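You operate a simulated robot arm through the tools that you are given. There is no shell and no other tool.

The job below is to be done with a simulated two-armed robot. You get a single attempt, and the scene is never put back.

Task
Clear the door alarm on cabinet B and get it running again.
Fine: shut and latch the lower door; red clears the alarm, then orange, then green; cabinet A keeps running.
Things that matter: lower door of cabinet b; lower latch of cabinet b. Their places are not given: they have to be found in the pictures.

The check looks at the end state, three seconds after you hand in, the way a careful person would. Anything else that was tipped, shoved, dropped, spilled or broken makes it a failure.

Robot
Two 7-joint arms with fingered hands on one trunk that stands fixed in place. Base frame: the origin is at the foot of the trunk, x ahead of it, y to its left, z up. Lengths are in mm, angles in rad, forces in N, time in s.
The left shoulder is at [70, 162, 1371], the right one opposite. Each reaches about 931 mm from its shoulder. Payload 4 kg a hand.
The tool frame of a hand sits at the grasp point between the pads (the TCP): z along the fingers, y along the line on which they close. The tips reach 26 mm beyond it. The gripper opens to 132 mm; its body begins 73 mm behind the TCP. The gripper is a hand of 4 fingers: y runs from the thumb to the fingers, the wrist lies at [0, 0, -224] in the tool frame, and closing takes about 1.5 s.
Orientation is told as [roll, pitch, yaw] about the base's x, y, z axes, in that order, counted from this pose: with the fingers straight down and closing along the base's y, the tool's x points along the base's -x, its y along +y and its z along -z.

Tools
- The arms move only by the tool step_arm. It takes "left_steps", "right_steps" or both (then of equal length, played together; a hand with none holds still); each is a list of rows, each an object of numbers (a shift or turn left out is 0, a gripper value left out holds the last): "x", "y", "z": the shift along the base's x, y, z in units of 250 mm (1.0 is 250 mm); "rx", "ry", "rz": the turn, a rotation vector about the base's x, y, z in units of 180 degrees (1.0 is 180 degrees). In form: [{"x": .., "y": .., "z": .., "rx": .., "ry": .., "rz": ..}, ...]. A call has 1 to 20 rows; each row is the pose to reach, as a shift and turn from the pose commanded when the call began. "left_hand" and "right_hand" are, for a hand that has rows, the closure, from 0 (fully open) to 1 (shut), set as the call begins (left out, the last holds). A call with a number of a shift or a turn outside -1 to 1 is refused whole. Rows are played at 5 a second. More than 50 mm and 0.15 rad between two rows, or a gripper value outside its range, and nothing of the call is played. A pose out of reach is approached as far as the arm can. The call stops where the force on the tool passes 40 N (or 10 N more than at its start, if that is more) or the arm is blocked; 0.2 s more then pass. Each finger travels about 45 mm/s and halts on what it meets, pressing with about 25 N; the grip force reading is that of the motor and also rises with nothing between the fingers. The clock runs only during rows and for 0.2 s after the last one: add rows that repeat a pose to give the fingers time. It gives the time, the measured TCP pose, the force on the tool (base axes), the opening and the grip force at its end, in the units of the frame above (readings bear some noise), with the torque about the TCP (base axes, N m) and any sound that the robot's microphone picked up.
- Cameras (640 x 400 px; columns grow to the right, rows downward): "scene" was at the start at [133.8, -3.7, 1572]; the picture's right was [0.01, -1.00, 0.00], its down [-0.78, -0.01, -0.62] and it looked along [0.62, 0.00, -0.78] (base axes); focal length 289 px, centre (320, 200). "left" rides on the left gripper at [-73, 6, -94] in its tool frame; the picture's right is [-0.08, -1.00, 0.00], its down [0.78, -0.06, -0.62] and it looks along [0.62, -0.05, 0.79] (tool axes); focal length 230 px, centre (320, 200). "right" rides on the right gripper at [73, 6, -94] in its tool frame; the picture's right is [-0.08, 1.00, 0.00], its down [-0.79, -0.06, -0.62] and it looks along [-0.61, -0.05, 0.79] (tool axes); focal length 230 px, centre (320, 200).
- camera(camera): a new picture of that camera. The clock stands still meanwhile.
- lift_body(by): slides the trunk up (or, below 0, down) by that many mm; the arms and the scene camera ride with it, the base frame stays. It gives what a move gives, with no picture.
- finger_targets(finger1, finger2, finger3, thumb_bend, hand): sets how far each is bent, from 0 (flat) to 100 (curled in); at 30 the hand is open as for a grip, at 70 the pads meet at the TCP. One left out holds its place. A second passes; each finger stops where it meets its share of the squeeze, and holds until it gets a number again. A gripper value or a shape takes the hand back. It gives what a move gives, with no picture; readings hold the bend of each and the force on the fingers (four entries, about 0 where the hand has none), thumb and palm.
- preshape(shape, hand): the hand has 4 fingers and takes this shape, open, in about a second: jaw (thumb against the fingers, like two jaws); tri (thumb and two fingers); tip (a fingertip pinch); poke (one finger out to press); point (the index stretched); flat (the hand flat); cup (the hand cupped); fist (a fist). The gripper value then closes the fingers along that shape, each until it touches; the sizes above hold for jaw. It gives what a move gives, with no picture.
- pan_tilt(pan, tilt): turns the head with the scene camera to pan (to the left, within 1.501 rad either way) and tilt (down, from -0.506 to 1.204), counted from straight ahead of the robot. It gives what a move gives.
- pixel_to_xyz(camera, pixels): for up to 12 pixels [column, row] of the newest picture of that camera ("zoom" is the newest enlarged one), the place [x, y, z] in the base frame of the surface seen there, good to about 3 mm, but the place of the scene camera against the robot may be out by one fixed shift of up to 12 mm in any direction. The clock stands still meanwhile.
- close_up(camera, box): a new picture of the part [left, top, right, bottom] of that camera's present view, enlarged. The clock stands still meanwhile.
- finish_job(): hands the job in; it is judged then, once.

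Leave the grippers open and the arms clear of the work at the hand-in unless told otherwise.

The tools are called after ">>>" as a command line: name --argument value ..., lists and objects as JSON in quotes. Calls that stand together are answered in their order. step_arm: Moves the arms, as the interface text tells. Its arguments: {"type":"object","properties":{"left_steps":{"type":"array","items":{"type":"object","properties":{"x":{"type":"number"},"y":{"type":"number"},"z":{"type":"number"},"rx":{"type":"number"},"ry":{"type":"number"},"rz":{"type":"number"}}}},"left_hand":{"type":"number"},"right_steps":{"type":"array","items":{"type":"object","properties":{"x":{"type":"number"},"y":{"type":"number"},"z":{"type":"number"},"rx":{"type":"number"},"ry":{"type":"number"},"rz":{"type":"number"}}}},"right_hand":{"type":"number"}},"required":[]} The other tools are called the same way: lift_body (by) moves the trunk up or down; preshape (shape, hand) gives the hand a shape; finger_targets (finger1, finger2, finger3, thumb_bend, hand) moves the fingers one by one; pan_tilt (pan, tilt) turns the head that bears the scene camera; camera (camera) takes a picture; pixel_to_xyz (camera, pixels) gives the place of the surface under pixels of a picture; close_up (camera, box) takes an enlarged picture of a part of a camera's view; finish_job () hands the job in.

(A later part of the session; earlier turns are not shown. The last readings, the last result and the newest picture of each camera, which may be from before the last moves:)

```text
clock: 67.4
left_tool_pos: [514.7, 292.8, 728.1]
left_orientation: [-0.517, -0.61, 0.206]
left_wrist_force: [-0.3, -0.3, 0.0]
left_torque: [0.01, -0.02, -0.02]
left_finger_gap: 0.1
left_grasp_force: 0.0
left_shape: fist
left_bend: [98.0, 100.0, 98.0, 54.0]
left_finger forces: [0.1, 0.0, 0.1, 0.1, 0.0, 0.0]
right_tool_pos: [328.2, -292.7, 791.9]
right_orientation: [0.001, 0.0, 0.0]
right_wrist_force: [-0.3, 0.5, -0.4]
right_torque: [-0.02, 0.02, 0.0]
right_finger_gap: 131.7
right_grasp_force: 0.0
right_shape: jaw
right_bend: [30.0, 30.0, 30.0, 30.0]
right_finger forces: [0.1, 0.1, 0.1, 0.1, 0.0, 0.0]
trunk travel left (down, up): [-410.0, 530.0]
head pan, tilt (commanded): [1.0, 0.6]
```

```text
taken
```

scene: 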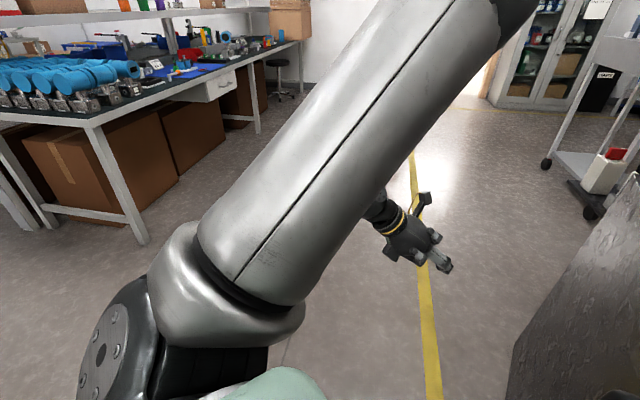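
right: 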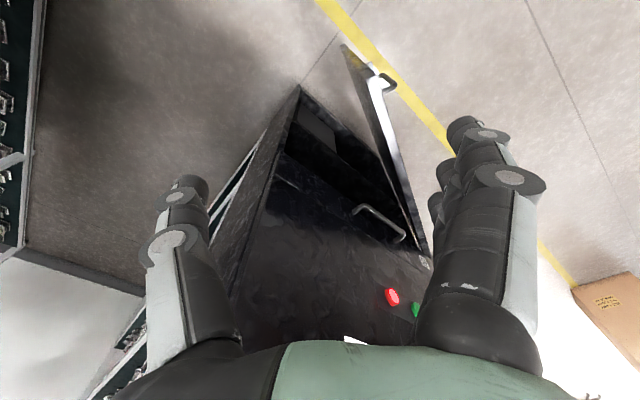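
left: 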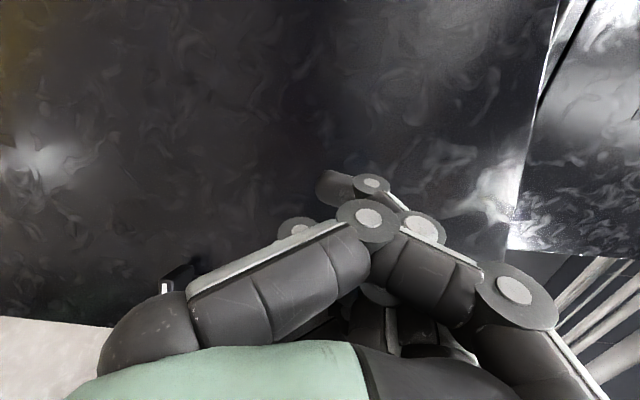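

No reach warning with the 45° down-tilt. Now I'll carry the hand toward the door in steps: first to about (565,170,690).

>>> step_arm --left_steps '[{"x": 0.05, "y": -0.12, "z": -0.04}, {"x": 0.1, "y": -0.24, "z": -0.08}, {"x": 0.15, "y": -0.36, "z": -0.12}, {"x": 0.2, "y": -0.48, "z": -0.15}]'

>>> pan_tilt --pan 0.3 --tilt 0.6

>>> camera --camera "scene"

```text
clock: 68.4
left_tool_pos: [564.6, 185.9, 683.0]
left_orientation: [-0.531, -0.592, 0.243]
left_wrist_force: [-0.2, -0.4, -0.5]
left_torque: [-0.02, -0.01, -0.02]
left_finger_gap: 0.0
left_grasp_force: 0.1
left_shape: fist
left_bend: [98.0, 100.0, 98.0, 54.0]
left_finger forces: [0.0, 0.1, 0.0, 0.0, 0.0, 0.0]
right_tool_pos: [328.1, -291.8, 792.6]
right_orientation: [-0.001, -0.001, 0.001]
right_wrist_force: [-0.4, 0.1, -0.3]
right_torque: [0.06, -0.03, -0.04]
right_finger_gap: 131.8
right_grasp_force: 0.0
right_shape: jaw
right_bend: [30.0, 30.0, 30.0, 30.0]
right_finger forces: [0.1, 0.0, 0.1, 0.0, 0.1, 0.0]
trunk travel left (down, up): [-410.0, 530.0]
head pan, tilt (commanded): [1.0, 0.6]
```

```text
clock: 69.5
left_tool_pos: [565.9, 182.0, 686.3]
left_orientation: [-0.539, -0.598, 0.24]
left_wrist_force: [-0.1, 0.1, -0.8]
left_torque: [-0.03, -0.02, -0.03]
left_finger_gap: 0.0
left_grasp_force: 0.0
left_shape: fist
left_bend: [98.0, 100.0, 98.0, 54.0]
left_finger forces: [0.0, 0.0, 0.1, 0.0, 0.0, 0.1]
right_tool_pos: [328.7, -290.8, 792.1]
right_orientation: [0.0, -0.002, 0.0]
right_wrist_force: [0.3, 0.0, -1.2]
right_torque: [-0.01, -0.01, -0.03]
right_finger_gap: 131.9
right_grasp_force: 0.1
right_shape: jaw
right_bend: [30.0, 30.0, 30.0, 30.0]
right_finger forces: [0.0, 0.0, 0.0, 0.0, 0.1, 0.0]
trunk travel left (down, up): [-410.0, 530.0]
head pan, tilt (commanded): [0.3, 0.6]
```

```text
taken
```

scene: 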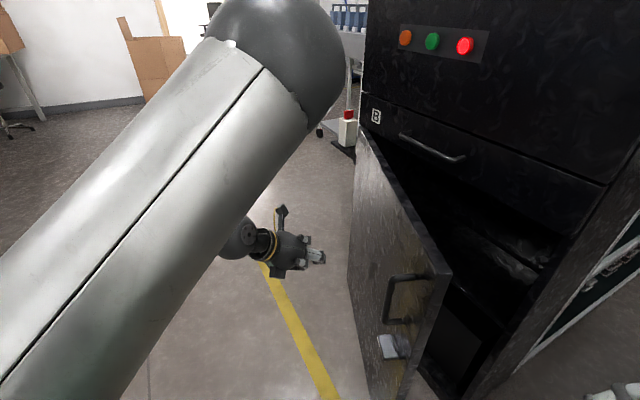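

That worked, but the upper arm is again right beside the head (elbow folded). With the shoulders higher the arm is more extended and the elbow goes forward, away from the head. I'll raise the trunk 250 mm and then lower the hand by the same amount.

>>> lift_body --by 250

>>> step_arm --left_steps '[{"z": -0.17}, {"z": -0.34}, {"z": -0.51}, {"z": -0.68}, {"z": -0.85}, {"z": -1.0}]'

>>> pan_tilt --pan 0.2 --tilt 0.8

>>> camera --camera "scene"

```text
clock: 72.0
left_tool_pos: [566.7, 180.0, 939.5]
left_orientation: [-0.543, -0.602, 0.243]
left_wrist_force: [-0.4, 0.0, -0.5]
left_torque: [0.03, -0.03, -0.02]
left_finger_gap: 0.2
left_grasp_force: 0.0
left_shape: fist
left_bend: [98.0, 100.0, 98.0, 54.0]
left_finger forces: [0.0, 0.1, 0.0, 0.0, 0.1, 0.0]
right_tool_pos: [328.7, -292.7, 1041.3]
right_orientation: [0.001, -0.001, 0.0]
right_wrist_force: [0.4, -0.1, 0.4]
right_torque: [-0.01, -0.02, 0.03]
right_finger_gap: 131.9
right_grasp_force: 0.0
right_shape: jaw
right_bend: [30.0, 30.0, 30.0, 30.0]
right_finger forces: [0.0, 0.1, 0.1, 0.1, 0.0, 0.1]
trunk travel left (down, up): [-660.0, 280.0]
head pan, tilt (commanded): [0.3, 0.6]
```

```text
clock: 73.5
left_tool_pos: [571.3, 172.2, 690.8]
left_orientation: [-0.521, -0.612, 0.205]
left_wrist_force: [-0.6, -0.3, -0.6]
left_torque: [0.0, -0.01, 0.01]
left_finger_gap: 0.1
left_grasp_force: 0.1
left_shape: fist
left_bend: [98.0, 100.0, 98.0, 54.0]
left_finger forces: [0.0, 0.0, 0.0, 0.1, 0.0, 0.0]
right_tool_pos: [329.1, -291.3, 1042.3]
right_orientation: [-0.001, -0.001, 0.001]
right_wrist_force: [0.2, -0.7, -1.5]
right_torque: [-0.02, 0.0, -0.01]
right_finger_gap: 132.0
right_grasp_force: 0.0
right_shape: jaw
right_bend: [30.0, 30.0, 30.0, 30.0]
right_finger forces: [0.0, 0.1, 0.0, 0.1, 0.1, 0.0]
trunk travel left (down, up): [-660.0, 280.0]
head pan, tilt (commanded): [0.3, 0.6]
```

```text
clock: 74.2
left_tool_pos: [569.3, 172.2, 690.3]
left_orientation: [-0.52, -0.61, 0.206]
left_wrist_force: [-0.1, 0.4, 0.5]
left_torque: [-0.01, -0.01, 0.0]
left_finger_gap: 0.0
left_grasp_force: 0.0
left_shape: fist
left_bend: [98.0, 100.0, 98.0, 54.0]
left_finger forces: [0.0, 0.1, 0.0, 0.0, 0.1, 0.1]
right_tool_pos: [328.0, -292.7, 1042.8]
right_orientation: [0.001, -0.003, 0.0]
right_wrist_force: [0.1, 0.9, 0.1]
right_torque: [0.03, -0.02, 0.0]
right_finger_gap: 132.3
right_grasp_force: 0.1
right_shape: jaw
right_bend: [30.0, 30.0, 30.0, 30.0]
right_finger forces: [0.0, 0.0, 0.0, 0.1, 0.0, 0.0]
trunk travel left (down, up): [-660.0, 280.0]
head pan, tilt (commanded): [0.201, 0.799]
```

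```text
taken
```

scene: 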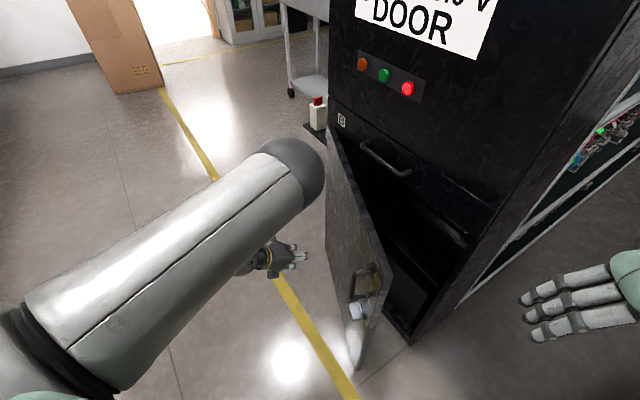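

Now the arm follows exactly, with the elbow forward and clear of the head. I'll look closely at the fist and the left camera view before pushing the door.

>>> close_up --camera "scene" --box '[230, 200, 390, 330]'

>>> pixel_to_xyz --camera "scene" --pixels '[[305, 255], [295, 262], [290, 245], [310, 250], [285, 270], [345, 255], [375, 270]]'

>>> camera --camera "left"

```text
3.08 times, centred on (310, 265) of scene
```

zoom: 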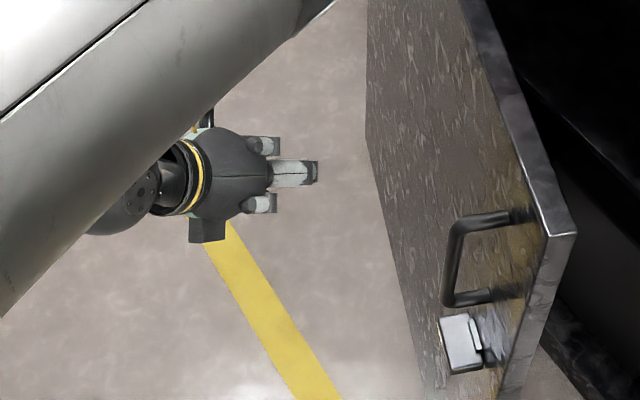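

```text
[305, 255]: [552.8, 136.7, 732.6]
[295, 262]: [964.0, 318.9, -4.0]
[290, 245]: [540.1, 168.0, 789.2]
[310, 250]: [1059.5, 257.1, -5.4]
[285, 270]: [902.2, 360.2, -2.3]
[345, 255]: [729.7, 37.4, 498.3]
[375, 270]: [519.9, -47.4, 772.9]
```

```text
taken
```

left: 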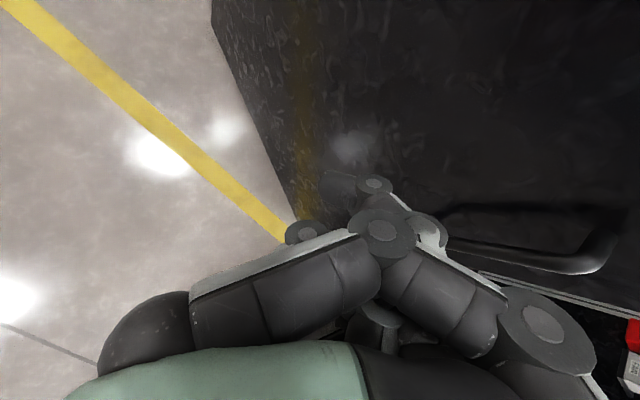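

In the fist the thumb leads the contact, which is not ideal. A closed "jaw" (all fingertips together) makes a well-defined pushing tip 26 mm ahead of the TCP, so I'll switch to that.

>>> preshape --hand "left" --shape "jaw"

>>> step_arm --left_steps '[{"z": 0}, {"z": 0}, {"z": 0}, {"z": 0}, {"z": 0}, {"z": 0}, {"z": 0}, {"z": 0}]' --left_hand 1

>>> camera --camera "left"

>>> camera --camera "scene"

```text
clock: 75.1
left_tool_pos: [569.8, 172.8, 690.8]
left_orientation: [-0.518, -0.611, 0.207]
left_wrist_force: [-0.4, -0.1, 0.0]
left_torque: [-0.01, 0.05, -0.02]
left_finger_gap: 131.6
left_grasp_force: 0.0
left_shape: jaw
left_bend: [30.0, 30.0, 30.0, 30.0]
left_finger forces: [0.0, 0.0, 0.0, 0.0, 0.0, 0.1]
right_tool_pos: [329.1, -292.0, 1042.1]
right_orientation: [-0.001, -0.001, 0.0]
right_wrist_force: [-0.2, 0.2, 0.5]
right_torque: [0.06, 0.0, -0.02]
right_finger_gap: 132.1
right_grasp_force: 0.1
right_shape: jaw
right_bend: [30.0, 30.0, 30.0, 30.0]
right_finger forces: [0.1, 0.1, 0.1, 0.1, 0.1, 0.0]
trunk travel left (down, up): [-660.0, 280.0]
head pan, tilt (commanded): [0.201, 0.799]
```

```text
clock: 76.9
left_tool_pos: [569.2, 172.6, 690.7]
left_orientation: [-0.52, -0.611, 0.206]
left_wrist_force: [-0.6, -0.3, -0.2]
left_torque: [0.04, -0.03, 0.01]
left_finger_gap: 0.0
left_grasp_force: 13.4
left_shape: jaw
left_bend: [65.0, 60.0, 65.0, 65.0]
left_finger forces: [0.0, 0.1, 0.0, 0.0, 0.0, 0.0]
right_tool_pos: [328.8, -291.8, 1042.0]
right_orientation: [0.0, -0.002, 0.0]
right_wrist_force: [-0.3, -0.4, 0.0]
right_torque: [-0.02, 0.01, -0.02]
right_finger_gap: 131.8
right_grasp_force: 0.1
right_shape: jaw
right_bend: [30.0, 30.0, 30.0, 30.0]
right_finger forces: [0.0, 0.1, 0.0, 0.0, 0.1, 0.0]
trunk travel left (down, up): [-660.0, 280.0]
head pan, tilt (commanded): [0.201, 0.799]
```

```text
taken
```

left: 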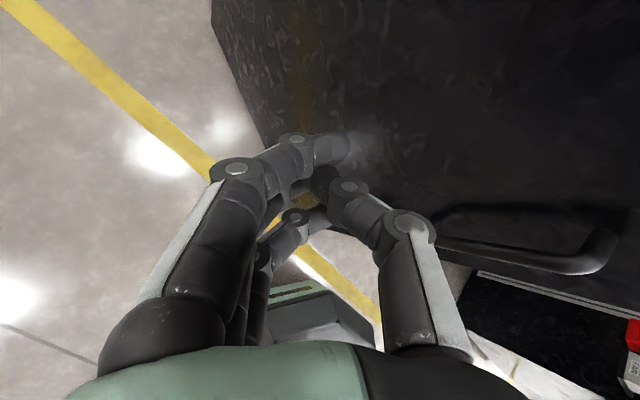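

```text
taken
```

scene: 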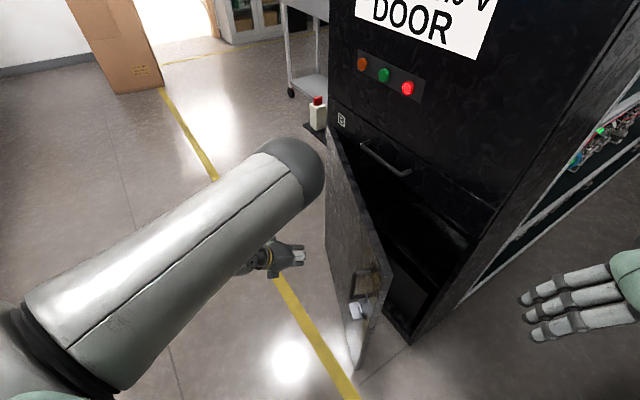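

The fingertips are together. I'll bring the tip to about 30 mm off the door, about 470 mm from the hinge, at z ≈ 640 (well inboard of the handle).

>>> step_arm --left_steps '[{"x": 0.012, "y": -0.142, "z": -0.04}, {"x": 0.023, "y": -0.284, "z": -0.08}, {"x": 0.035, "y": -0.426, "z": -0.11}, {"x": 0.046, "y": -0.568, "z": -0.13}]'

>>> camera --camera "scene"

>>> camera --camera "left"

```text
clock: 77.9
left_tool_pos: [617.8, 121.1, 630.0]
left_orientation: [-0.532, -0.607, 0.201]
left_wrist_force: [0.6, 0.0, 0.5]
left_torque: [0.0, 0.02, 0.01]
left_finger_gap: 0.0
left_grasp_force: 25.1
left_shape: jaw
left_bend: [68.0, 59.0, 68.0, 66.0]
left_finger forces: [0.0, 0.0, 0.1, 0.0, 0.0, 0.0]
left hand out of reach, approached as far as the arm can: row 1, 2, 3, 4
right_tool_pos: [329.8, -292.0, 1041.6]
right_orientation: [0.0, -0.001, 0.0]
right_wrist_force: [-0.6, 0.3, 0.8]
right_torque: [0.02, 0.01, -0.01]
right_finger_gap: 131.7
right_grasp_force: 0.1
right_shape: jaw
right_bend: [30.0, 30.0, 30.0, 30.0]
right_finger forces: [0.1, 0.0, 0.1, 0.0, 0.0, 0.0]
trunk travel left (down, up): [-660.0, 280.0]
head pan, tilt (commanded): [0.201, 0.799]
```

```text
taken
```

scene: 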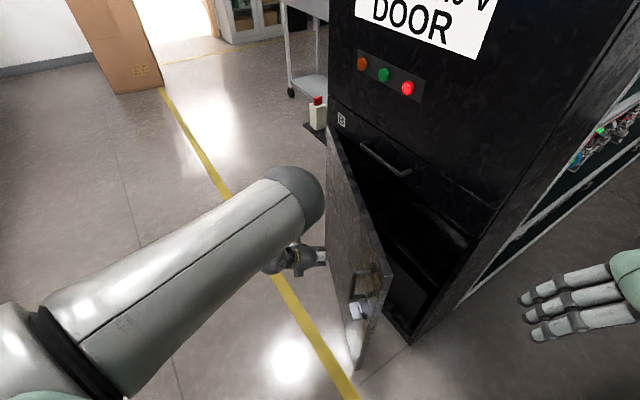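

```text
taken
```

left: 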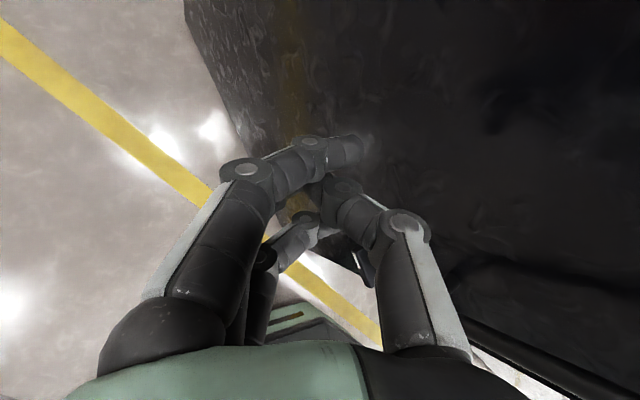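

Rightward motion is again limited: the TCP ended at (618,121,630) instead of (581,30,658). I'll measure the elbow and wrist to understand the limiting joint.

>>> pixel_to_xyz --camera "scene" --pixels '[[290, 185], [310, 195], [275, 200], [270, 262], [285, 255], [300, 258], [322, 255], [150, 270], [20, 340]]'

>>> close_up --camera "scene" --box '[220, 160, 400, 300]'

```text
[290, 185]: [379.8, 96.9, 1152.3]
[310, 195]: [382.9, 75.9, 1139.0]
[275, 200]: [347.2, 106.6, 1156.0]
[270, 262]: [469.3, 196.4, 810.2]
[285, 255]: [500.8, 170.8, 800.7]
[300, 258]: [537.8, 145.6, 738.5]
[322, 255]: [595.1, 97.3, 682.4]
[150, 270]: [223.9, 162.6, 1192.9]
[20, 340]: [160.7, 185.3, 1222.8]
```

```text
2.86 times, centred on (310, 230) of scene
```

zoom: 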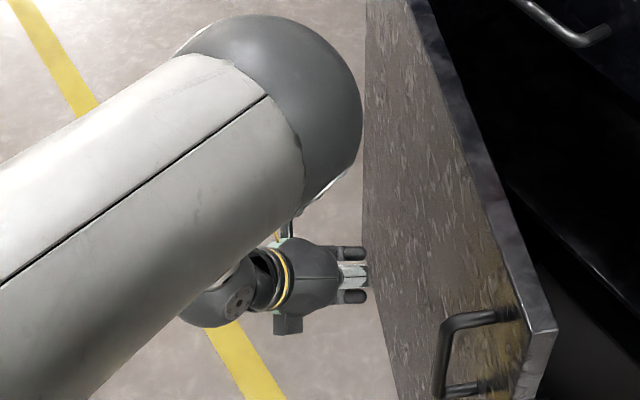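

The elbow sits in front at about (375,110,1110) with the forearm angled outward; the hand's roll may be the limiting factor. I'll try rolling the hand about its pointing axis toward thumb-up in place (still about 98 mm off the door).

>>> step_arm --left_steps '[{"rx": -0.026, "ry": 0.017, "rz": 0.032}, {"rx": -0.052, "ry": 0.034, "rz": 0.064}, {"rx": -0.078, "ry": 0.051, "rz": 0.096}, {"rx": -0.104, "ry": 0.068, "rz": 0.128}]'

>>> step_arm --left_steps '[{"y": -0.1}, {"y": -0.2}]'

>>> camera --camera "scene"

```text
clock: 78.9
left_tool_pos: [619.9, 123.5, 624.2]
left_orientation: [-0.74, -0.274, 0.705]
left_wrist_force: [0.4, -0.4, -0.2]
left_torque: [0.03, -0.02, -0.03]
left_finger_gap: 0.0
left_grasp_force: 24.8
left_shape: jaw
left_bend: [68.0, 59.0, 68.0, 66.0]
left_finger forces: [0.0, 0.0, 0.0, 0.0, 0.1, 0.1]
right_tool_pos: [328.8, -291.9, 1041.7]
right_orientation: [-0.001, 0.001, -0.001]
right_wrist_force: [-0.2, -0.2, -0.4]
right_torque: [0.01, -0.01, 0.01]
right_finger_gap: 132.0
right_grasp_force: 0.0
right_shape: jaw
right_bend: [30.0, 30.0, 30.0, 30.0]
right_finger forces: [0.0, 0.0, 0.1, 0.1, 0.0, 0.0]
trunk travel left (down, up): [-660.0, 280.0]
head pan, tilt (commanded): [0.201, 0.799]
```

```text
clock: 79.5
left_tool_pos: [640.9, 102.2, 607.5]
left_orientation: [-0.74, -0.275, 0.705]
left_wrist_force: [-0.5, 0.3, -0.4]
left_torque: [-0.01, -0.01, 0.0]
left_finger_gap: 0.2
left_grasp_force: 24.9
left_shape: jaw
left_bend: [68.0, 59.0, 68.0, 66.0]
left_finger forces: [0.0, 0.0, 0.0, 0.0, 0.0, 0.0]
left hand out of reach, approached as far as the arm can: row 1, 2
right_tool_pos: [327.7, -292.0, 1041.8]
right_orientation: [0.001, 0.001, -0.001]
right_wrist_force: [0.7, -0.8, -0.3]
right_torque: [0.0, 0.01, 0.0]
right_finger_gap: 132.0
right_grasp_force: 0.1
right_shape: jaw
right_bend: [30.0, 30.0, 30.0, 30.0]
right_finger forces: [0.0, 0.0, 0.0, 0.0, 0.0, 0.0]
trunk travel left (down, up): [-660.0, 280.0]
head pan, tilt (commanded): [0.201, 0.799]
```

```text
taken
```

scene: 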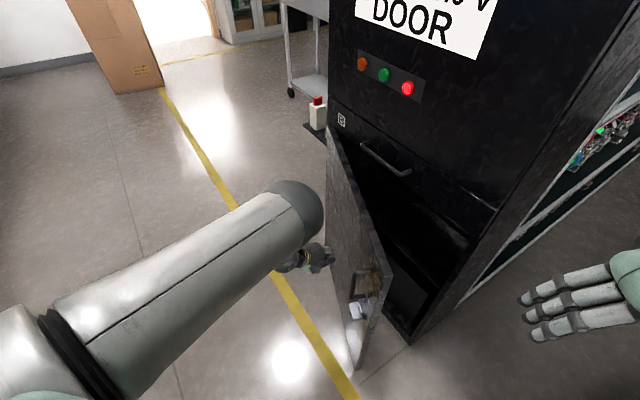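

The roll itself is fine, but the elbow-up posture (forearm hanging outward) can't bring the hand to the right. What I need is the natural elbow-down posture. To coax the arm there, I'll take the hand back out to the left, point it right, and then tilt it upward so the elbow must sink. First, retreat to about (500,330,850) while unwinding the yaw.

>>> step_arm --left_steps '[{"x": -0.0705, "y": 0.114, "z": 0.12, "rz": -0.028}, {"x": -0.141, "y": 0.228, "z": 0.24, "rz": -0.056}, {"x": -0.2115, "y": 0.342, "z": 0.36, "rz": -0.084}, {"x": -0.282, "y": 0.456, "z": 0.48, "rz": -0.112}, {"x": -0.3525, "y": 0.57, "z": 0.6, "rz": -0.14}, {"x": -0.423, "y": 0.684, "z": 0.72, "rz": -0.168}, {"x": -0.4935, "y": 0.798, "z": 0.84, "rz": -0.196}, {"x": -0.564, "y": 0.912, "z": 0.96, "rz": -0.224}]'

>>> step_arm --left_steps '[{"rx": -0.04, "ry": 0.03}, {"rx": -0.08, "ry": 0.06}, {"rx": -0.12, "ry": 0.087}, {"rx": -0.16, "ry": 0.087}, {"rx": -0.2, "ry": 0.087}, {"rx": -0.24, "ry": 0.087}]'

>>> pan_tilt --pan 0.9 --tilt 0.6

>>> camera --camera "scene"

```text
clock: 81.3
left_tool_pos: [499.4, 330.5, 848.1]
left_orientation: [-0.74, -0.279, 0.002]
left_wrist_force: [0.5, 0.3, -0.5]
left_torque: [0.02, 0.01, -0.01]
left_finger_gap: 0.1
left_grasp_force: 25.3
left_shape: jaw
left_bend: [68.0, 58.0, 68.0, 66.0]
left_finger forces: [0.0, 0.0, 0.0, 0.0, 0.0, 0.0]
right_tool_pos: [326.9, -290.8, 1042.7]
right_orientation: [0.001, -0.002, 0.0]
right_wrist_force: [0.0, 0.4, 0.0]
right_torque: [-0.04, -0.01, 0.02]
right_finger_gap: 131.7
right_grasp_force: 0.0
right_shape: jaw
right_bend: [30.0, 30.0, 30.0, 30.0]
right_finger forces: [0.0, 0.0, 0.0, 0.0, 0.1, 0.0]
trunk travel left (down, up): [-660.0, 280.0]
head pan, tilt (commanded): [0.201, 0.799]
```

```text
refused: row 1 steps farther than a row can; nothing moved
```

```text
clock: 82.3
left_tool_pos: [499.8, 329.5, 845.7]
left_orientation: [-0.738, -0.277, 0.005]
left_wrist_force: [0.1, 0.4, 0.4]
left_torque: [0.03, 0.02, 0.02]
left_finger_gap: 0.0
left_grasp_force: 25.0
left_shape: jaw
left_bend: [68.0, 58.0, 68.0, 66.0]
left_finger forces: [0.1, 0.0, 0.0, 0.1, 0.0, 0.0]
right_tool_pos: [328.2, -290.6, 1042.9]
right_orientation: [0.0, -0.001, 0.001]
right_wrist_force: [0.8, 0.2, 0.0]
right_torque: [0.02, 0.0, 0.02]
right_finger_gap: 131.9
right_grasp_force: 0.2
right_shape: jaw
right_bend: [30.0, 30.0, 30.0, 30.0]
right_finger forces: [0.0, 0.0, 0.0, 0.1, 0.1, 0.0]
trunk travel left (down, up): [-660.0, 280.0]
head pan, tilt (commanded): [0.901, 0.6]
```

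```text
taken
```

scene: 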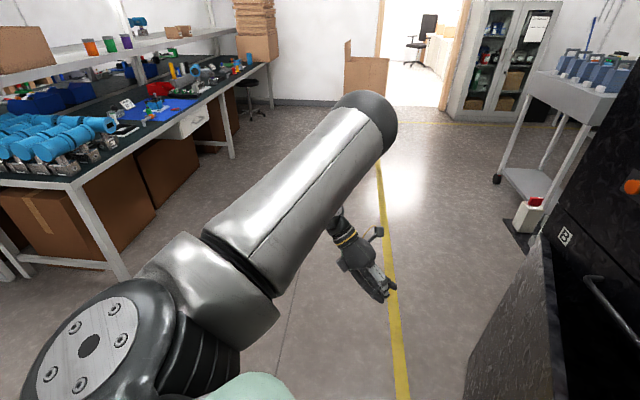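

Refused only because a row was slightly too large. Now the pitch undo, then the roll toward pointing right.

>>> step_arm --left_steps '[{"ry": 0.03}, {"ry": 0.06}, {"ry": 0.088}]' --left_hand 0.5

>>> step_arm --left_steps '[{"rx": -0.044}, {"rx": -0.088}, {"rx": -0.132}, {"rx": -0.176}, {"rx": -0.22}, {"rx": -0.264}]'

>>> camera --camera "scene"

```text
clock: 83.2
left_tool_pos: [499.7, 331.0, 845.5]
left_orientation: [-0.737, 0.002, 0.004]
left_wrist_force: [0.2, 0.5, 0.3]
left_torque: [0.01, -0.01, -0.02]
left_finger_gap: 66.2
left_grasp_force: 0.0
left_shape: jaw
left_bend: [73.0, 73.0, 73.0, 70.0]
left_finger forces: [0.0, 0.0, 0.0, 0.0, 0.0, 0.0]
right_tool_pos: [328.5, -291.0, 1042.1]
right_orientation: [-0.001, 0.0, 0.0]
right_wrist_force: [-0.4, 0.0, 1.0]
right_torque: [0.0, 0.0, 0.01]
right_finger_gap: 131.9
right_grasp_force: 0.0
right_shape: jaw
right_bend: [30.0, 30.0, 30.0, 30.0]
right_finger forces: [0.1, 0.0, 0.0, 0.0, 0.0, 0.0]
trunk travel left (down, up): [-660.0, 280.0]
head pan, tilt (commanded): [0.901, 0.6]
```

```text
clock: 84.5
left_tool_pos: [346.6, 310.6, 955.6]
left_orientation: [-1.378, 0.001, 0.016]
left_wrist_force: [-1.0, -0.2, -0.5]
left_torque: [0.0, -0.01, 0.02]
left_finger_gap: 66.0
left_grasp_force: 0.1
left_shape: jaw
left_bend: [73.0, 73.0, 73.0, 70.0]
left_finger forces: [0.1, 0.0, 0.0, 0.1, 0.0, 0.0]
left hand out of reach, approached as far as the arm can: row 1, 2, 3, 4, 5, 6
right_tool_pos: [328.4, -292.2, 1041.3]
right_orientation: [-0.001, -0.001, 0.0]
right_wrist_force: [-0.2, -0.3, 0.7]
right_torque: [-0.01, 0.01, -0.01]
right_finger_gap: 132.0
right_grasp_force: 0.0
right_shape: jaw
right_bend: [30.0, 30.0, 30.0, 30.0]
right_finger forces: [0.0, 0.1, 0.1, 0.1, 0.0, 0.0]
trunk travel left (down, up): [-660.0, 280.0]
head pan, tilt (commanded): [0.901, 0.6]
```

```text
taken
```

scene: 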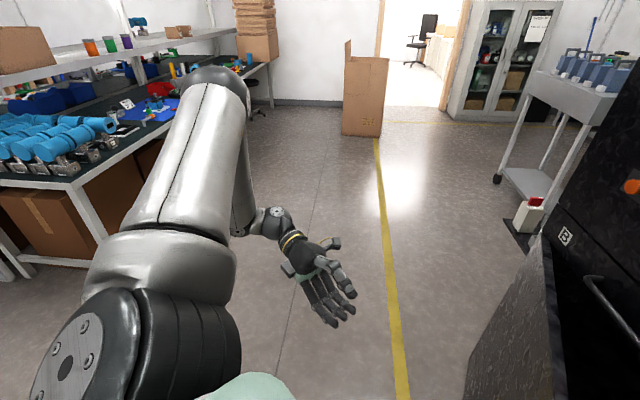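

The elbow is going out to the left and the hand points right. I'll keep rotating so the hand tilts upward, which should make the elbow sink.

>>> step_arm --left_steps '[{"rx": -0.044, "x": 0.05}, {"rx": -0.088, "x": 0.1}, {"rx": -0.132, "x": 0.15}, {"rx": -0.176, "x": 0.2}, {"rx": -0.22, "x": 0.25}, {"rx": -0.264, "x": 0.3}]'

>>> camera --camera "scene"

```text
clock: 86.0
left_tool_pos: [346.3, 269.9, 930.7]
left_orientation: [-2.178, 0.013, 0.016]
left_wrist_force: [0.0, 0.1, 1.0]
left_torque: [-0.01, 0.04, -0.02]
left_finger_gap: 66.0
left_grasp_force: 0.1
left_shape: jaw
left_bend: [73.0, 73.0, 73.0, 70.0]
left_finger forces: [0.0, 0.1, 0.0, 0.0, 0.1, 0.0]
left hand out of reach, approached as far as the arm can: row 1, 2, 3, 4, 5, 6
right_tool_pos: [326.9, -292.0, 1042.5]
right_orientation: [-0.001, -0.003, -0.001]
right_wrist_force: [-0.5, 0.2, -0.3]
right_torque: [-0.01, -0.05, 0.01]
right_finger_gap: 131.9
right_grasp_force: 0.0
right_shape: jaw
right_bend: [30.0, 30.0, 30.0, 30.0]
right_finger forces: [0.0, 0.0, 0.1, 0.0, 0.1, 0.1]
trunk travel left (down, up): [-660.0, 280.0]
head pan, tilt (commanded): [0.901, 0.6]
```

```text
taken
```

scene: 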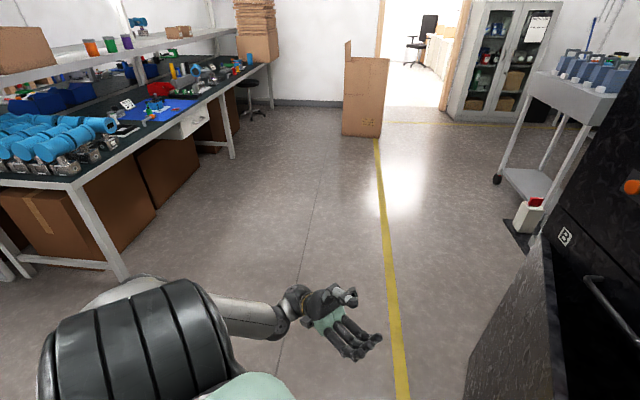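

Excellent: the elbow is now down at the side, with the forearm coming forward. Next I'll yaw the hand toward the door's direction while moving forward a bit to about (470,195,931).

>>> step_arm --left_steps '[{"rz": 0.043, "x": 0.08, "y": -0.05}, {"rz": 0.086, "x": 0.16, "y": -0.1}, {"rz": 0.129, "x": 0.24, "y": -0.15}, {"rz": 0.172, "x": 0.32, "y": -0.2}, {"rz": 0.215, "x": 0.4, "y": -0.25}, {"rz": 0.258, "x": 0.48, "y": -0.3}]'

>>> camera --camera "scene"

```text
clock: 87.3
left_tool_pos: [467.4, 192.0, 936.8]
left_orientation: [-2.206, 0.01, 0.824]
left_wrist_force: [-0.8, 0.0, 0.4]
left_torque: [0.0, 0.0, -0.02]
left_finger_gap: 65.9
left_grasp_force: 0.0
left_shape: jaw
left_bend: [73.0, 73.0, 73.0, 70.0]
left_finger forces: [0.1, 0.1, 0.0, 0.0, 0.0, 0.0]
right_tool_pos: [328.1, -291.9, 1043.2]
right_orientation: [0.001, -0.002, 0.001]
right_wrist_force: [-0.2, 0.0, 0.2]
right_torque: [-0.01, -0.01, -0.03]
right_finger_gap: 132.2
right_grasp_force: 0.0
right_shape: jaw
right_bend: [30.0, 30.0, 30.0, 30.0]
right_finger forces: [0.0, 0.1, 0.0, 0.0, 0.1, 0.0]
trunk travel left (down, up): [-660.0, 280.0]
head pan, tilt (commanded): [0.901, 0.6]
```

```text
taken
```

scene: 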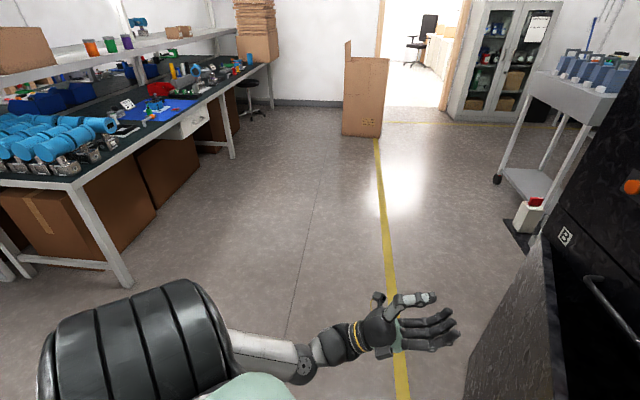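

The arm now follows exactly in an elbow-down posture. I'll level the hand (reduce the upward tilt) in place, then lower the trunk by 290 mm to bring it to door-push height.

>>> step_arm --left_steps '[{"rx": 0.0274, "ry": 0.0296}, {"rx": 0.0548, "ry": 0.0592}, {"rx": 0.0822, "ry": 0.0888}, {"rx": 0.1096, "ry": 0.1184}, {"rx": 0.137, "ry": 0.148}]'

>>> lift_body --by -290

>>> pan_tilt --pan 0.1 --tilt 0.6

>>> camera --camera "scene"

>>> camera --camera "left"

```text
clock: 88.5
left_tool_pos: [469.9, 193.7, 936.8]
left_orientation: [-1.569, 0.01, 0.829]
left_wrist_force: [-0.4, 0.0, 0.1]
left_torque: [-0.01, 0.0, 0.02]
left_finger_gap: 66.0
left_grasp_force: 0.0
left_shape: jaw
left_bend: [73.0, 73.0, 73.0, 70.0]
left_finger forces: [0.0, 0.0, 0.1, 0.0, 0.0, 0.0]
right_tool_pos: [327.6, -293.1, 1042.2]
right_orientation: [0.0, -0.004, 0.001]
right_wrist_force: [-0.6, 0.0, -0.5]
right_torque: [-0.01, 0.0, 0.04]
right_finger_gap: 131.9
right_grasp_force: 0.2
right_shape: jaw
right_bend: [30.0, 30.0, 30.0, 30.0]
right_finger forces: [0.0, 0.1, 0.0, 0.1, 0.0, 0.1]
trunk travel left (down, up): [-660.0, 280.0]
head pan, tilt (commanded): [0.901, 0.6]
```

```text
clock: 91.5
left_tool_pos: [469.2, 193.1, 646.5]
left_orientation: [-1.572, 0.011, 0.831]
left_wrist_force: [0.0, 0.6, -0.7]
left_torque: [0.01, 0.0, 0.01]
left_finger_gap: 66.0
left_grasp_force: 0.1
left_shape: jaw
left_bend: [73.0, 73.0, 73.0, 70.0]
left_finger forces: [0.1, 0.0, 0.0, 0.0, 0.1, 0.1]
right_tool_pos: [328.3, -291.7, 752.5]
right_orientation: [-0.002, -0.001, -0.001]
right_wrist_force: [-0.1, 0.4, 0.4]
right_torque: [0.0, 0.0, 0.0]
right_finger_gap: 131.6
right_grasp_force: 0.1
right_shape: jaw
right_bend: [30.0, 30.0, 30.0, 30.0]
right_finger forces: [0.0, 0.0, 0.0, 0.0, 0.1, 0.0]
trunk travel left (down, up): [-370.0, 570.0]
head pan, tilt (commanded): [0.901, 0.6]
```

```text
clock: 92.6
left_tool_pos: [469.2, 193.3, 645.8]
left_orientation: [-1.571, 0.012, 0.83]
left_wrist_force: [-0.6, 0.2, -0.4]
left_torque: [-0.01, 0.03, 0.0]
left_finger_gap: 66.0
left_grasp_force: 0.0
left_shape: jaw
left_bend: [73.0, 73.0, 73.0, 70.0]
left_finger forces: [0.0, 0.0, 0.0, 0.0, 0.0, 0.0]
right_tool_pos: [328.3, -292.6, 752.7]
right_orientation: [-0.001, -0.003, -0.002]
right_wrist_force: [-0.1, 0.2, 0.0]
right_torque: [0.02, -0.01, -0.01]
right_finger_gap: 131.5
right_grasp_force: 0.1
right_shape: jaw
right_bend: [30.0, 30.0, 30.0, 30.0]
right_finger forces: [0.1, 0.1, 0.0, 0.1, 0.0, 0.0]
trunk travel left (down, up): [-370.0, 570.0]
head pan, tilt (commanded): [0.099, 0.6]
```

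```text
taken
```

scene: 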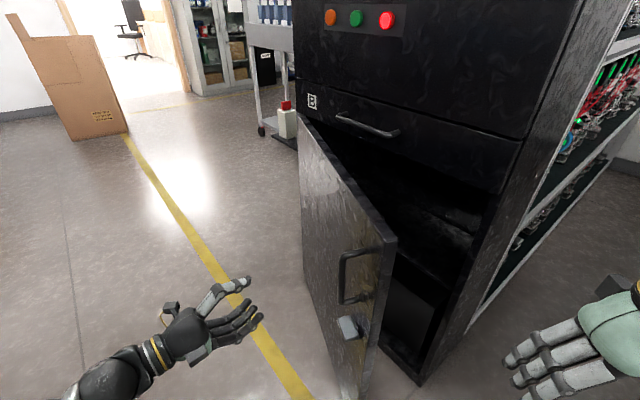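

```text
taken
```

left: 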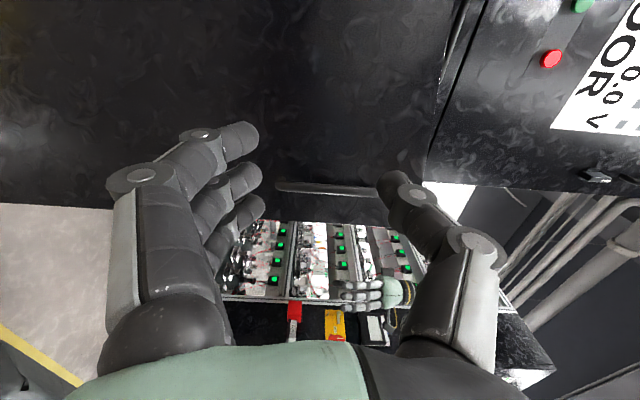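

Now the hand points straight along the cabinet's facing direction, thumb up. I'll make the fist and approach to about 80 mm off the door, inboard of the handle.

>>> preshape --hand "left" --shape "fist"

>>> step_arm --left_steps '[{"x": 0.11, "y": -0.103, "z": -0.005}, {"x": 0.22, "y": -0.206, "z": -0.01}, {"x": 0.33, "y": -0.309, "z": -0.02}, {"x": 0.436, "y": -0.412, "z": -0.024}]'

>>> camera --camera "scene"

>>> camera --camera "left"

```text
clock: 93.5
left_tool_pos: [470.3, 192.0, 646.5]
left_orientation: [-1.572, 0.01, 0.831]
left_wrist_force: [0.5, -0.1, -0.1]
left_torque: [-0.04, 0.01, 0.01]
left_finger_gap: 0.2
left_grasp_force: 0.1
left_shape: fist
left_bend: [100.0, 100.0, 100.0, 54.0]
left_finger forces: [0.0, 0.0, 0.0, 0.0, 0.0, 0.0]
right_tool_pos: [328.8, -290.3, 753.0]
right_orientation: [0.0, -0.003, 0.0]
right_wrist_force: [-0.6, 0.5, 0.6]
right_torque: [0.02, 0.0, 0.0]
right_finger_gap: 131.7
right_grasp_force: 0.0
right_shape: jaw
right_bend: [30.0, 30.0, 30.0, 30.0]
right_finger forces: [0.0, 0.0, 0.0, 0.1, 0.1, 0.1]
trunk travel left (down, up): [-370.0, 570.0]
head pan, tilt (commanded): [0.099, 0.6]
```

```text
clock: 94.5
left_tool_pos: [475.1, 113.5, 614.3]
left_orientation: [-1.574, 0.011, 0.832]
left_wrist_force: [0.5, -0.4, 0.3]
left_torque: [-0.02, 0.03, -0.02]
left_finger_gap: 0.0
left_grasp_force: 0.1
left_shape: fist
left_bend: [100.0, 100.0, 100.0, 54.0]
left_finger forces: [0.0, 0.0, 0.0, 0.1, 0.1, 0.0]
left hand out of reach, approached as far as the arm can: row 1, 2, 3, 4
right_tool_pos: [328.4, -292.7, 752.5]
right_orientation: [0.001, -0.001, 0.001]
right_wrist_force: [-0.8, -0.3, 0.1]
right_torque: [0.0, 0.02, 0.01]
right_finger_gap: 132.1
right_grasp_force: 0.2
right_shape: jaw
right_bend: [30.0, 30.0, 30.0, 30.0]
right_finger forces: [0.0, 0.0, 0.0, 0.1, 0.0, 0.0]
trunk travel left (down, up): [-370.0, 570.0]
head pan, tilt (commanded): [0.099, 0.6]
```

```text
taken
```

scene: 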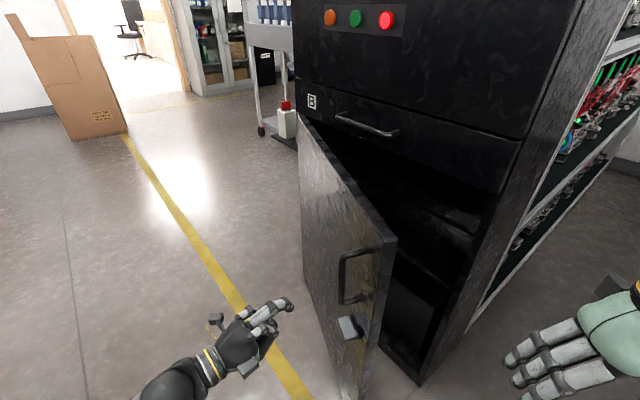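

```text
taken
```

left: 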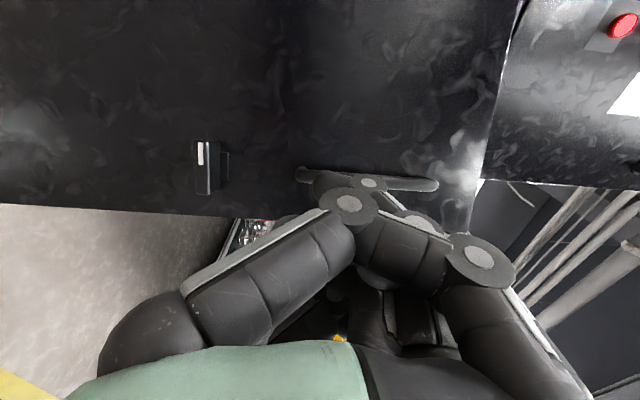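

It didn't go forward: it went right and down instead (475,113,614), with the shoulder-to-wrist distance unchanged. I'll look at the arm's posture again.

>>> pan_tilt --pan 0.8 --tilt 0.95

>>> camera --camera "scene"

>>> pixel_to_xyz --camera "scene" --pixels '[[320, 200], [250, 200], [200, 250], [300, 150], [150, 200], [250, 120], [350, 180], [100, 300]]'

```text
clock: 95.6
left_tool_pos: [475.7, 114.2, 614.9]
left_orientation: [-1.572, 0.011, 0.832]
left_wrist_force: [0.0, 0.6, 0.3]
left_torque: [-0.01, -0.02, 0.01]
left_finger_gap: 0.0
left_grasp_force: 0.1
left_shape: fist
left_bend: [100.0, 100.0, 100.0, 54.0]
left_finger forces: [0.0, 0.1, 0.1, 0.1, 0.0, 0.0]
right_tool_pos: [328.1, -292.4, 752.4]
right_orientation: [0.0, -0.002, 0.0]
right_wrist_force: [-0.1, 1.2, -0.3]
right_torque: [0.01, 0.0, 0.0]
right_finger_gap: 131.6
right_grasp_force: 0.0
right_shape: jaw
right_bend: [30.0, 30.0, 30.0, 30.0]
right_finger forces: [0.1, 0.0, 0.0, 0.0, 0.1, 0.0]
trunk travel left (down, up): [-370.0, 570.0]
head pan, tilt (commanded): [0.799, 0.949]
```

```text
taken
```

scene: 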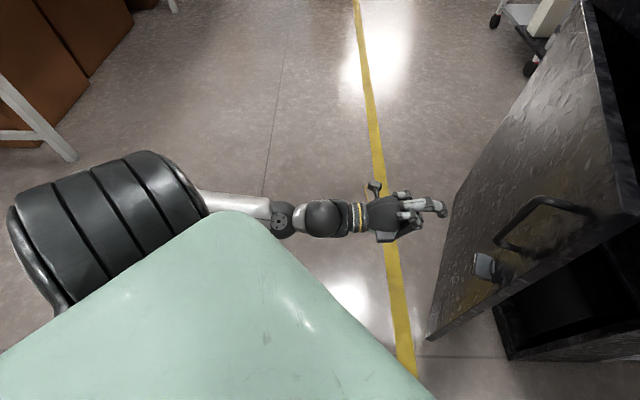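

```text
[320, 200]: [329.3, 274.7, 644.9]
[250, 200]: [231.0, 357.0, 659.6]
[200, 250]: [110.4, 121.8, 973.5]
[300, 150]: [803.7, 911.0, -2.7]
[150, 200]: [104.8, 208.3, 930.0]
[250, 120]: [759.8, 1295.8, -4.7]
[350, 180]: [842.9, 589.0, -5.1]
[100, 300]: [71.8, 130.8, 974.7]
```

The forearm is now in line with the hand, pointing at the door, and the upper arm hangs out to the left. I'll probe small single-direction moves to find what is limited: first straight forward (+x).

>>> step_arm --left_steps '[{"x": 0.08}, {"x": 0.16}]'

>>> step_arm --left_steps '[{"z": 0.1}, {"z": 0.2}]'

>>> step_arm --left_steps '[{"x": 0.08}, {"x": 0.16}]'

```text
clock: 96.2
left_tool_pos: [479.3, 120.5, 602.9]
left_orientation: [-1.572, 0.011, 0.83]
left_wrist_force: [0.5, -0.5, 1.0]
left_torque: [-0.01, 0.01, -0.03]
left_finger_gap: 0.0
left_grasp_force: 0.1
left_shape: fist
left_bend: [100.0, 100.0, 100.0, 54.0]
left_finger forces: [0.0, 0.0, 0.1, 0.0, 0.1, 0.0]
left hand out of reach, approached as far as the arm can: row 1, 2
right_tool_pos: [328.8, -290.3, 753.0]
right_orientation: [0.001, 0.001, 0.0]
right_wrist_force: [-0.3, 0.2, -0.5]
right_torque: [-0.01, 0.02, 0.0]
right_finger_gap: 131.8
right_grasp_force: 0.0
right_shape: jaw
right_bend: [30.0, 30.0, 30.0, 30.0]
right_finger forces: [0.1, 0.1, 0.1, 0.0, 0.0, 0.1]
trunk travel left (down, up): [-370.0, 570.0]
head pan, tilt (commanded): [0.799, 0.949]
```

```text
clock: 96.8
left_tool_pos: [466.5, 124.1, 649.3]
left_orientation: [-1.571, 0.01, 0.831]
left_wrist_force: [1.2, 0.0, 0.2]
left_torque: [-0.05, 0.01, -0.01]
left_finger_gap: 0.0
left_grasp_force: 0.0
left_shape: fist
left_bend: [100.0, 100.0, 100.0, 54.0]
left_finger forces: [0.1, 0.0, 0.1, 0.0, 0.0, 0.0]
left hand out of reach, approached as far as the arm can: row 1, 2
right_tool_pos: [328.0, -290.7, 753.1]
right_orientation: [-0.001, 0.0, 0.001]
right_wrist_force: [-0.2, -0.1, 0.2]
right_torque: [0.01, -0.02, -0.02]
right_finger_gap: 131.9
right_grasp_force: 0.0
right_shape: jaw
right_bend: [30.0, 30.0, 30.0, 30.0]
right_finger forces: [0.1, 0.1, 0.0, 0.1, 0.0, 0.0]
trunk travel left (down, up): [-370.0, 570.0]
head pan, tilt (commanded): [0.799, 0.949]
```

```text
clock: 97.4
left_tool_pos: [469.4, 128.7, 646.3]
left_orientation: [-1.573, 0.012, 0.83]
left_wrist_force: [-0.4, -0.3, -0.2]
left_torque: [-0.05, -0.02, 0.0]
left_finger_gap: 0.0
left_grasp_force: 0.0
left_shape: fist
left_bend: [100.0, 100.0, 100.0, 54.0]
left_finger forces: [0.1, 0.0, 0.1, 0.1, 0.0, 0.0]
left hand out of reach, approached as far as the arm can: row 1, 2
right_tool_pos: [327.7, -291.6, 752.5]
right_orientation: [0.001, -0.001, 0.0]
right_wrist_force: [0.4, 0.4, -0.1]
right_torque: [-0.04, -0.03, 0.01]
right_finger_gap: 131.7
right_grasp_force: 0.1
right_shape: jaw
right_bend: [30.0, 30.0, 30.0, 30.0]
right_finger forces: [0.1, 0.1, 0.1, 0.0, 0.1, 0.0]
trunk travel left (down, up): [-370.0, 570.0]
head pan, tilt (commanded): [0.799, 0.949]
```

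Forward motion is limited here even though the wrist is straight, so a roll joint may be at its limit. I'll test rolling the hand a little about its pointing axis (thumb toward right), then forward again.

>>> step_arm --left_steps '[{"rx": 0.033, "ry": -0.03}, {"rx": 0.066, "ry": -0.06}, {"rx": 0.099, "ry": -0.09}]'

>>> step_arm --left_steps '[{"x": 0.08}, {"x": 0.16}]'

```text
clock: 98.2
left_tool_pos: [468.1, 127.2, 643.9]
left_orientation: [-1.57, -0.411, 0.83]
left_wrist_force: [0.8, -0.2, 0.6]
left_torque: [0.0, 0.02, -0.01]
left_finger_gap: 0.2
left_grasp_force: 0.0
left_shape: fist
left_bend: [100.0, 100.0, 100.0, 54.0]
left_finger forces: [0.0, 0.0, 0.1, 0.0, 0.0, 0.1]
right_tool_pos: [327.9, -291.0, 752.6]
right_orientation: [0.001, -0.002, -0.001]
right_wrist_force: [0.0, 0.2, 0.4]
right_torque: [-0.02, -0.01, 0.0]
right_finger_gap: 132.0
right_grasp_force: 0.1
right_shape: jaw
right_bend: [30.0, 30.0, 30.0, 30.0]
right_finger forces: [0.0, 0.0, 0.1, 0.1, 0.0, 0.1]
trunk travel left (down, up): [-370.0, 570.0]
head pan, tilt (commanded): [0.799, 0.949]
```

```text
clock: 98.8
left_tool_pos: [470.3, 130.9, 639.0]
left_orientation: [-1.571, -0.412, 0.83]
left_wrist_force: [-0.3, -0.5, -0.3]
left_torque: [0.0, -0.01, -0.02]
left_finger_gap: 0.0
left_grasp_force: 0.1
left_shape: fist
left_bend: [100.0, 100.0, 100.0, 54.0]
left_finger forces: [0.1, 0.1, 0.0, 0.0, 0.0, 0.0]
left hand out of reach, approached as far as the arm can: row 1, 2
right_tool_pos: [328.6, -291.9, 751.7]
right_orientation: [0.001, -0.002, 0.001]
right_wrist_force: [-0.2, -0.3, 0.0]
right_torque: [0.02, -0.01, 0.04]
right_finger_gap: 131.7
right_grasp_force: 0.0
right_shape: jaw
right_bend: [30.0, 30.0, 30.0, 30.0]
right_finger forces: [0.0, 0.0, 0.0, 0.0, 0.0, 0.0]
trunk travel left (down, up): [-370.0, 570.0]
head pan, tilt (commanded): [0.799, 0.949]
```

Rolling is free but forward is still limited; perhaps the straight wrist is a singular posture. I'll bend it: tilt the hand a bit downward, then test forward again.

>>> step_arm --left_steps '[{"rx": 0.028, "ry": 0.03}, {"rx": 0.056, "ry": 0.06}, {"rx": 0.084, "ry": 0.09}]'

>>> step_arm --left_steps '[{"x": 0.08}, {"x": 0.16}, {"x": 0.24}]'

>>> camera --camera "scene"

```text
clock: 99.6
left_tool_pos: [421.2, 148.7, 617.3]
left_orientation: [-1.154, -0.38, 0.665]
left_wrist_force: [-0.3, 0.8, -0.3]
left_torque: [0.0, 0.04, -0.02]
left_finger_gap: 0.3
left_grasp_force: 0.0
left_shape: fist
left_bend: [100.0, 100.0, 100.0, 54.0]
left_finger forces: [0.0, 0.1, 0.0, 0.1, 0.0, 0.0]
left hand out of reach, approached as far as the arm can: row 1, 2, 3
right_tool_pos: [326.6, -292.6, 751.6]
right_orientation: [0.001, -0.002, 0.0]
right_wrist_force: [-0.6, -0.3, 0.5]
right_torque: [0.02, 0.01, -0.02]
right_finger_gap: 132.2
right_grasp_force: 0.0
right_shape: jaw
right_bend: [30.0, 30.0, 30.0, 30.0]
right_finger forces: [0.0, 0.0, 0.0, 0.0, 0.1, 0.1]
trunk travel left (down, up): [-370.0, 570.0]
head pan, tilt (commanded): [0.799, 0.949]
```

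```text
clock: 100.4
left_tool_pos: [437.7, 170.2, 600.8]
left_orientation: [-1.155, -0.383, 0.667]
left_wrist_force: [0.8, 0.2, 0.3]
left_torque: [0.02, 0.02, 0.02]
left_finger_gap: 0.1
left_grasp_force: 0.1
left_shape: fist
left_bend: [100.0, 100.0, 99.0, 54.0]
left_finger forces: [0.0, 0.0, 0.1, 0.0, 0.0, 0.0]
left hand out of reach, approached as far as the arm can: row 1, 2, 3
right_tool_pos: [328.5, -292.1, 753.0]
right_orientation: [-0.001, 0.0, 0.0]
right_wrist_force: [0.4, 0.3, -0.4]
right_torque: [-0.02, 0.02, 0.01]
right_finger_gap: 132.2
right_grasp_force: 0.0
right_shape: jaw
right_bend: [30.0, 30.0, 30.0, 30.0]
right_finger forces: [0.0, 0.0, 0.0, 0.1, 0.0, 0.1]
trunk travel left (down, up): [-370.0, 570.0]
head pan, tilt (commanded): [0.799, 0.949]
```

```text
taken
```

scene: 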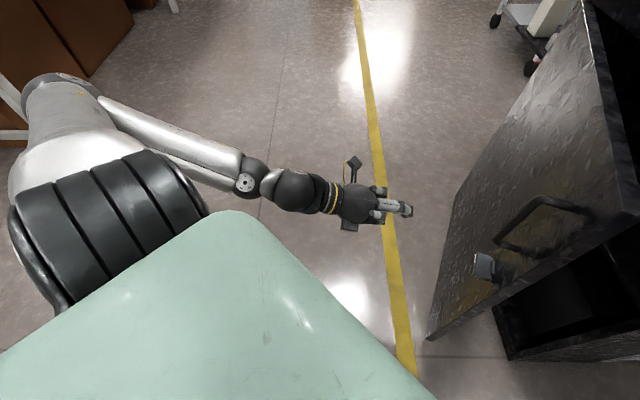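

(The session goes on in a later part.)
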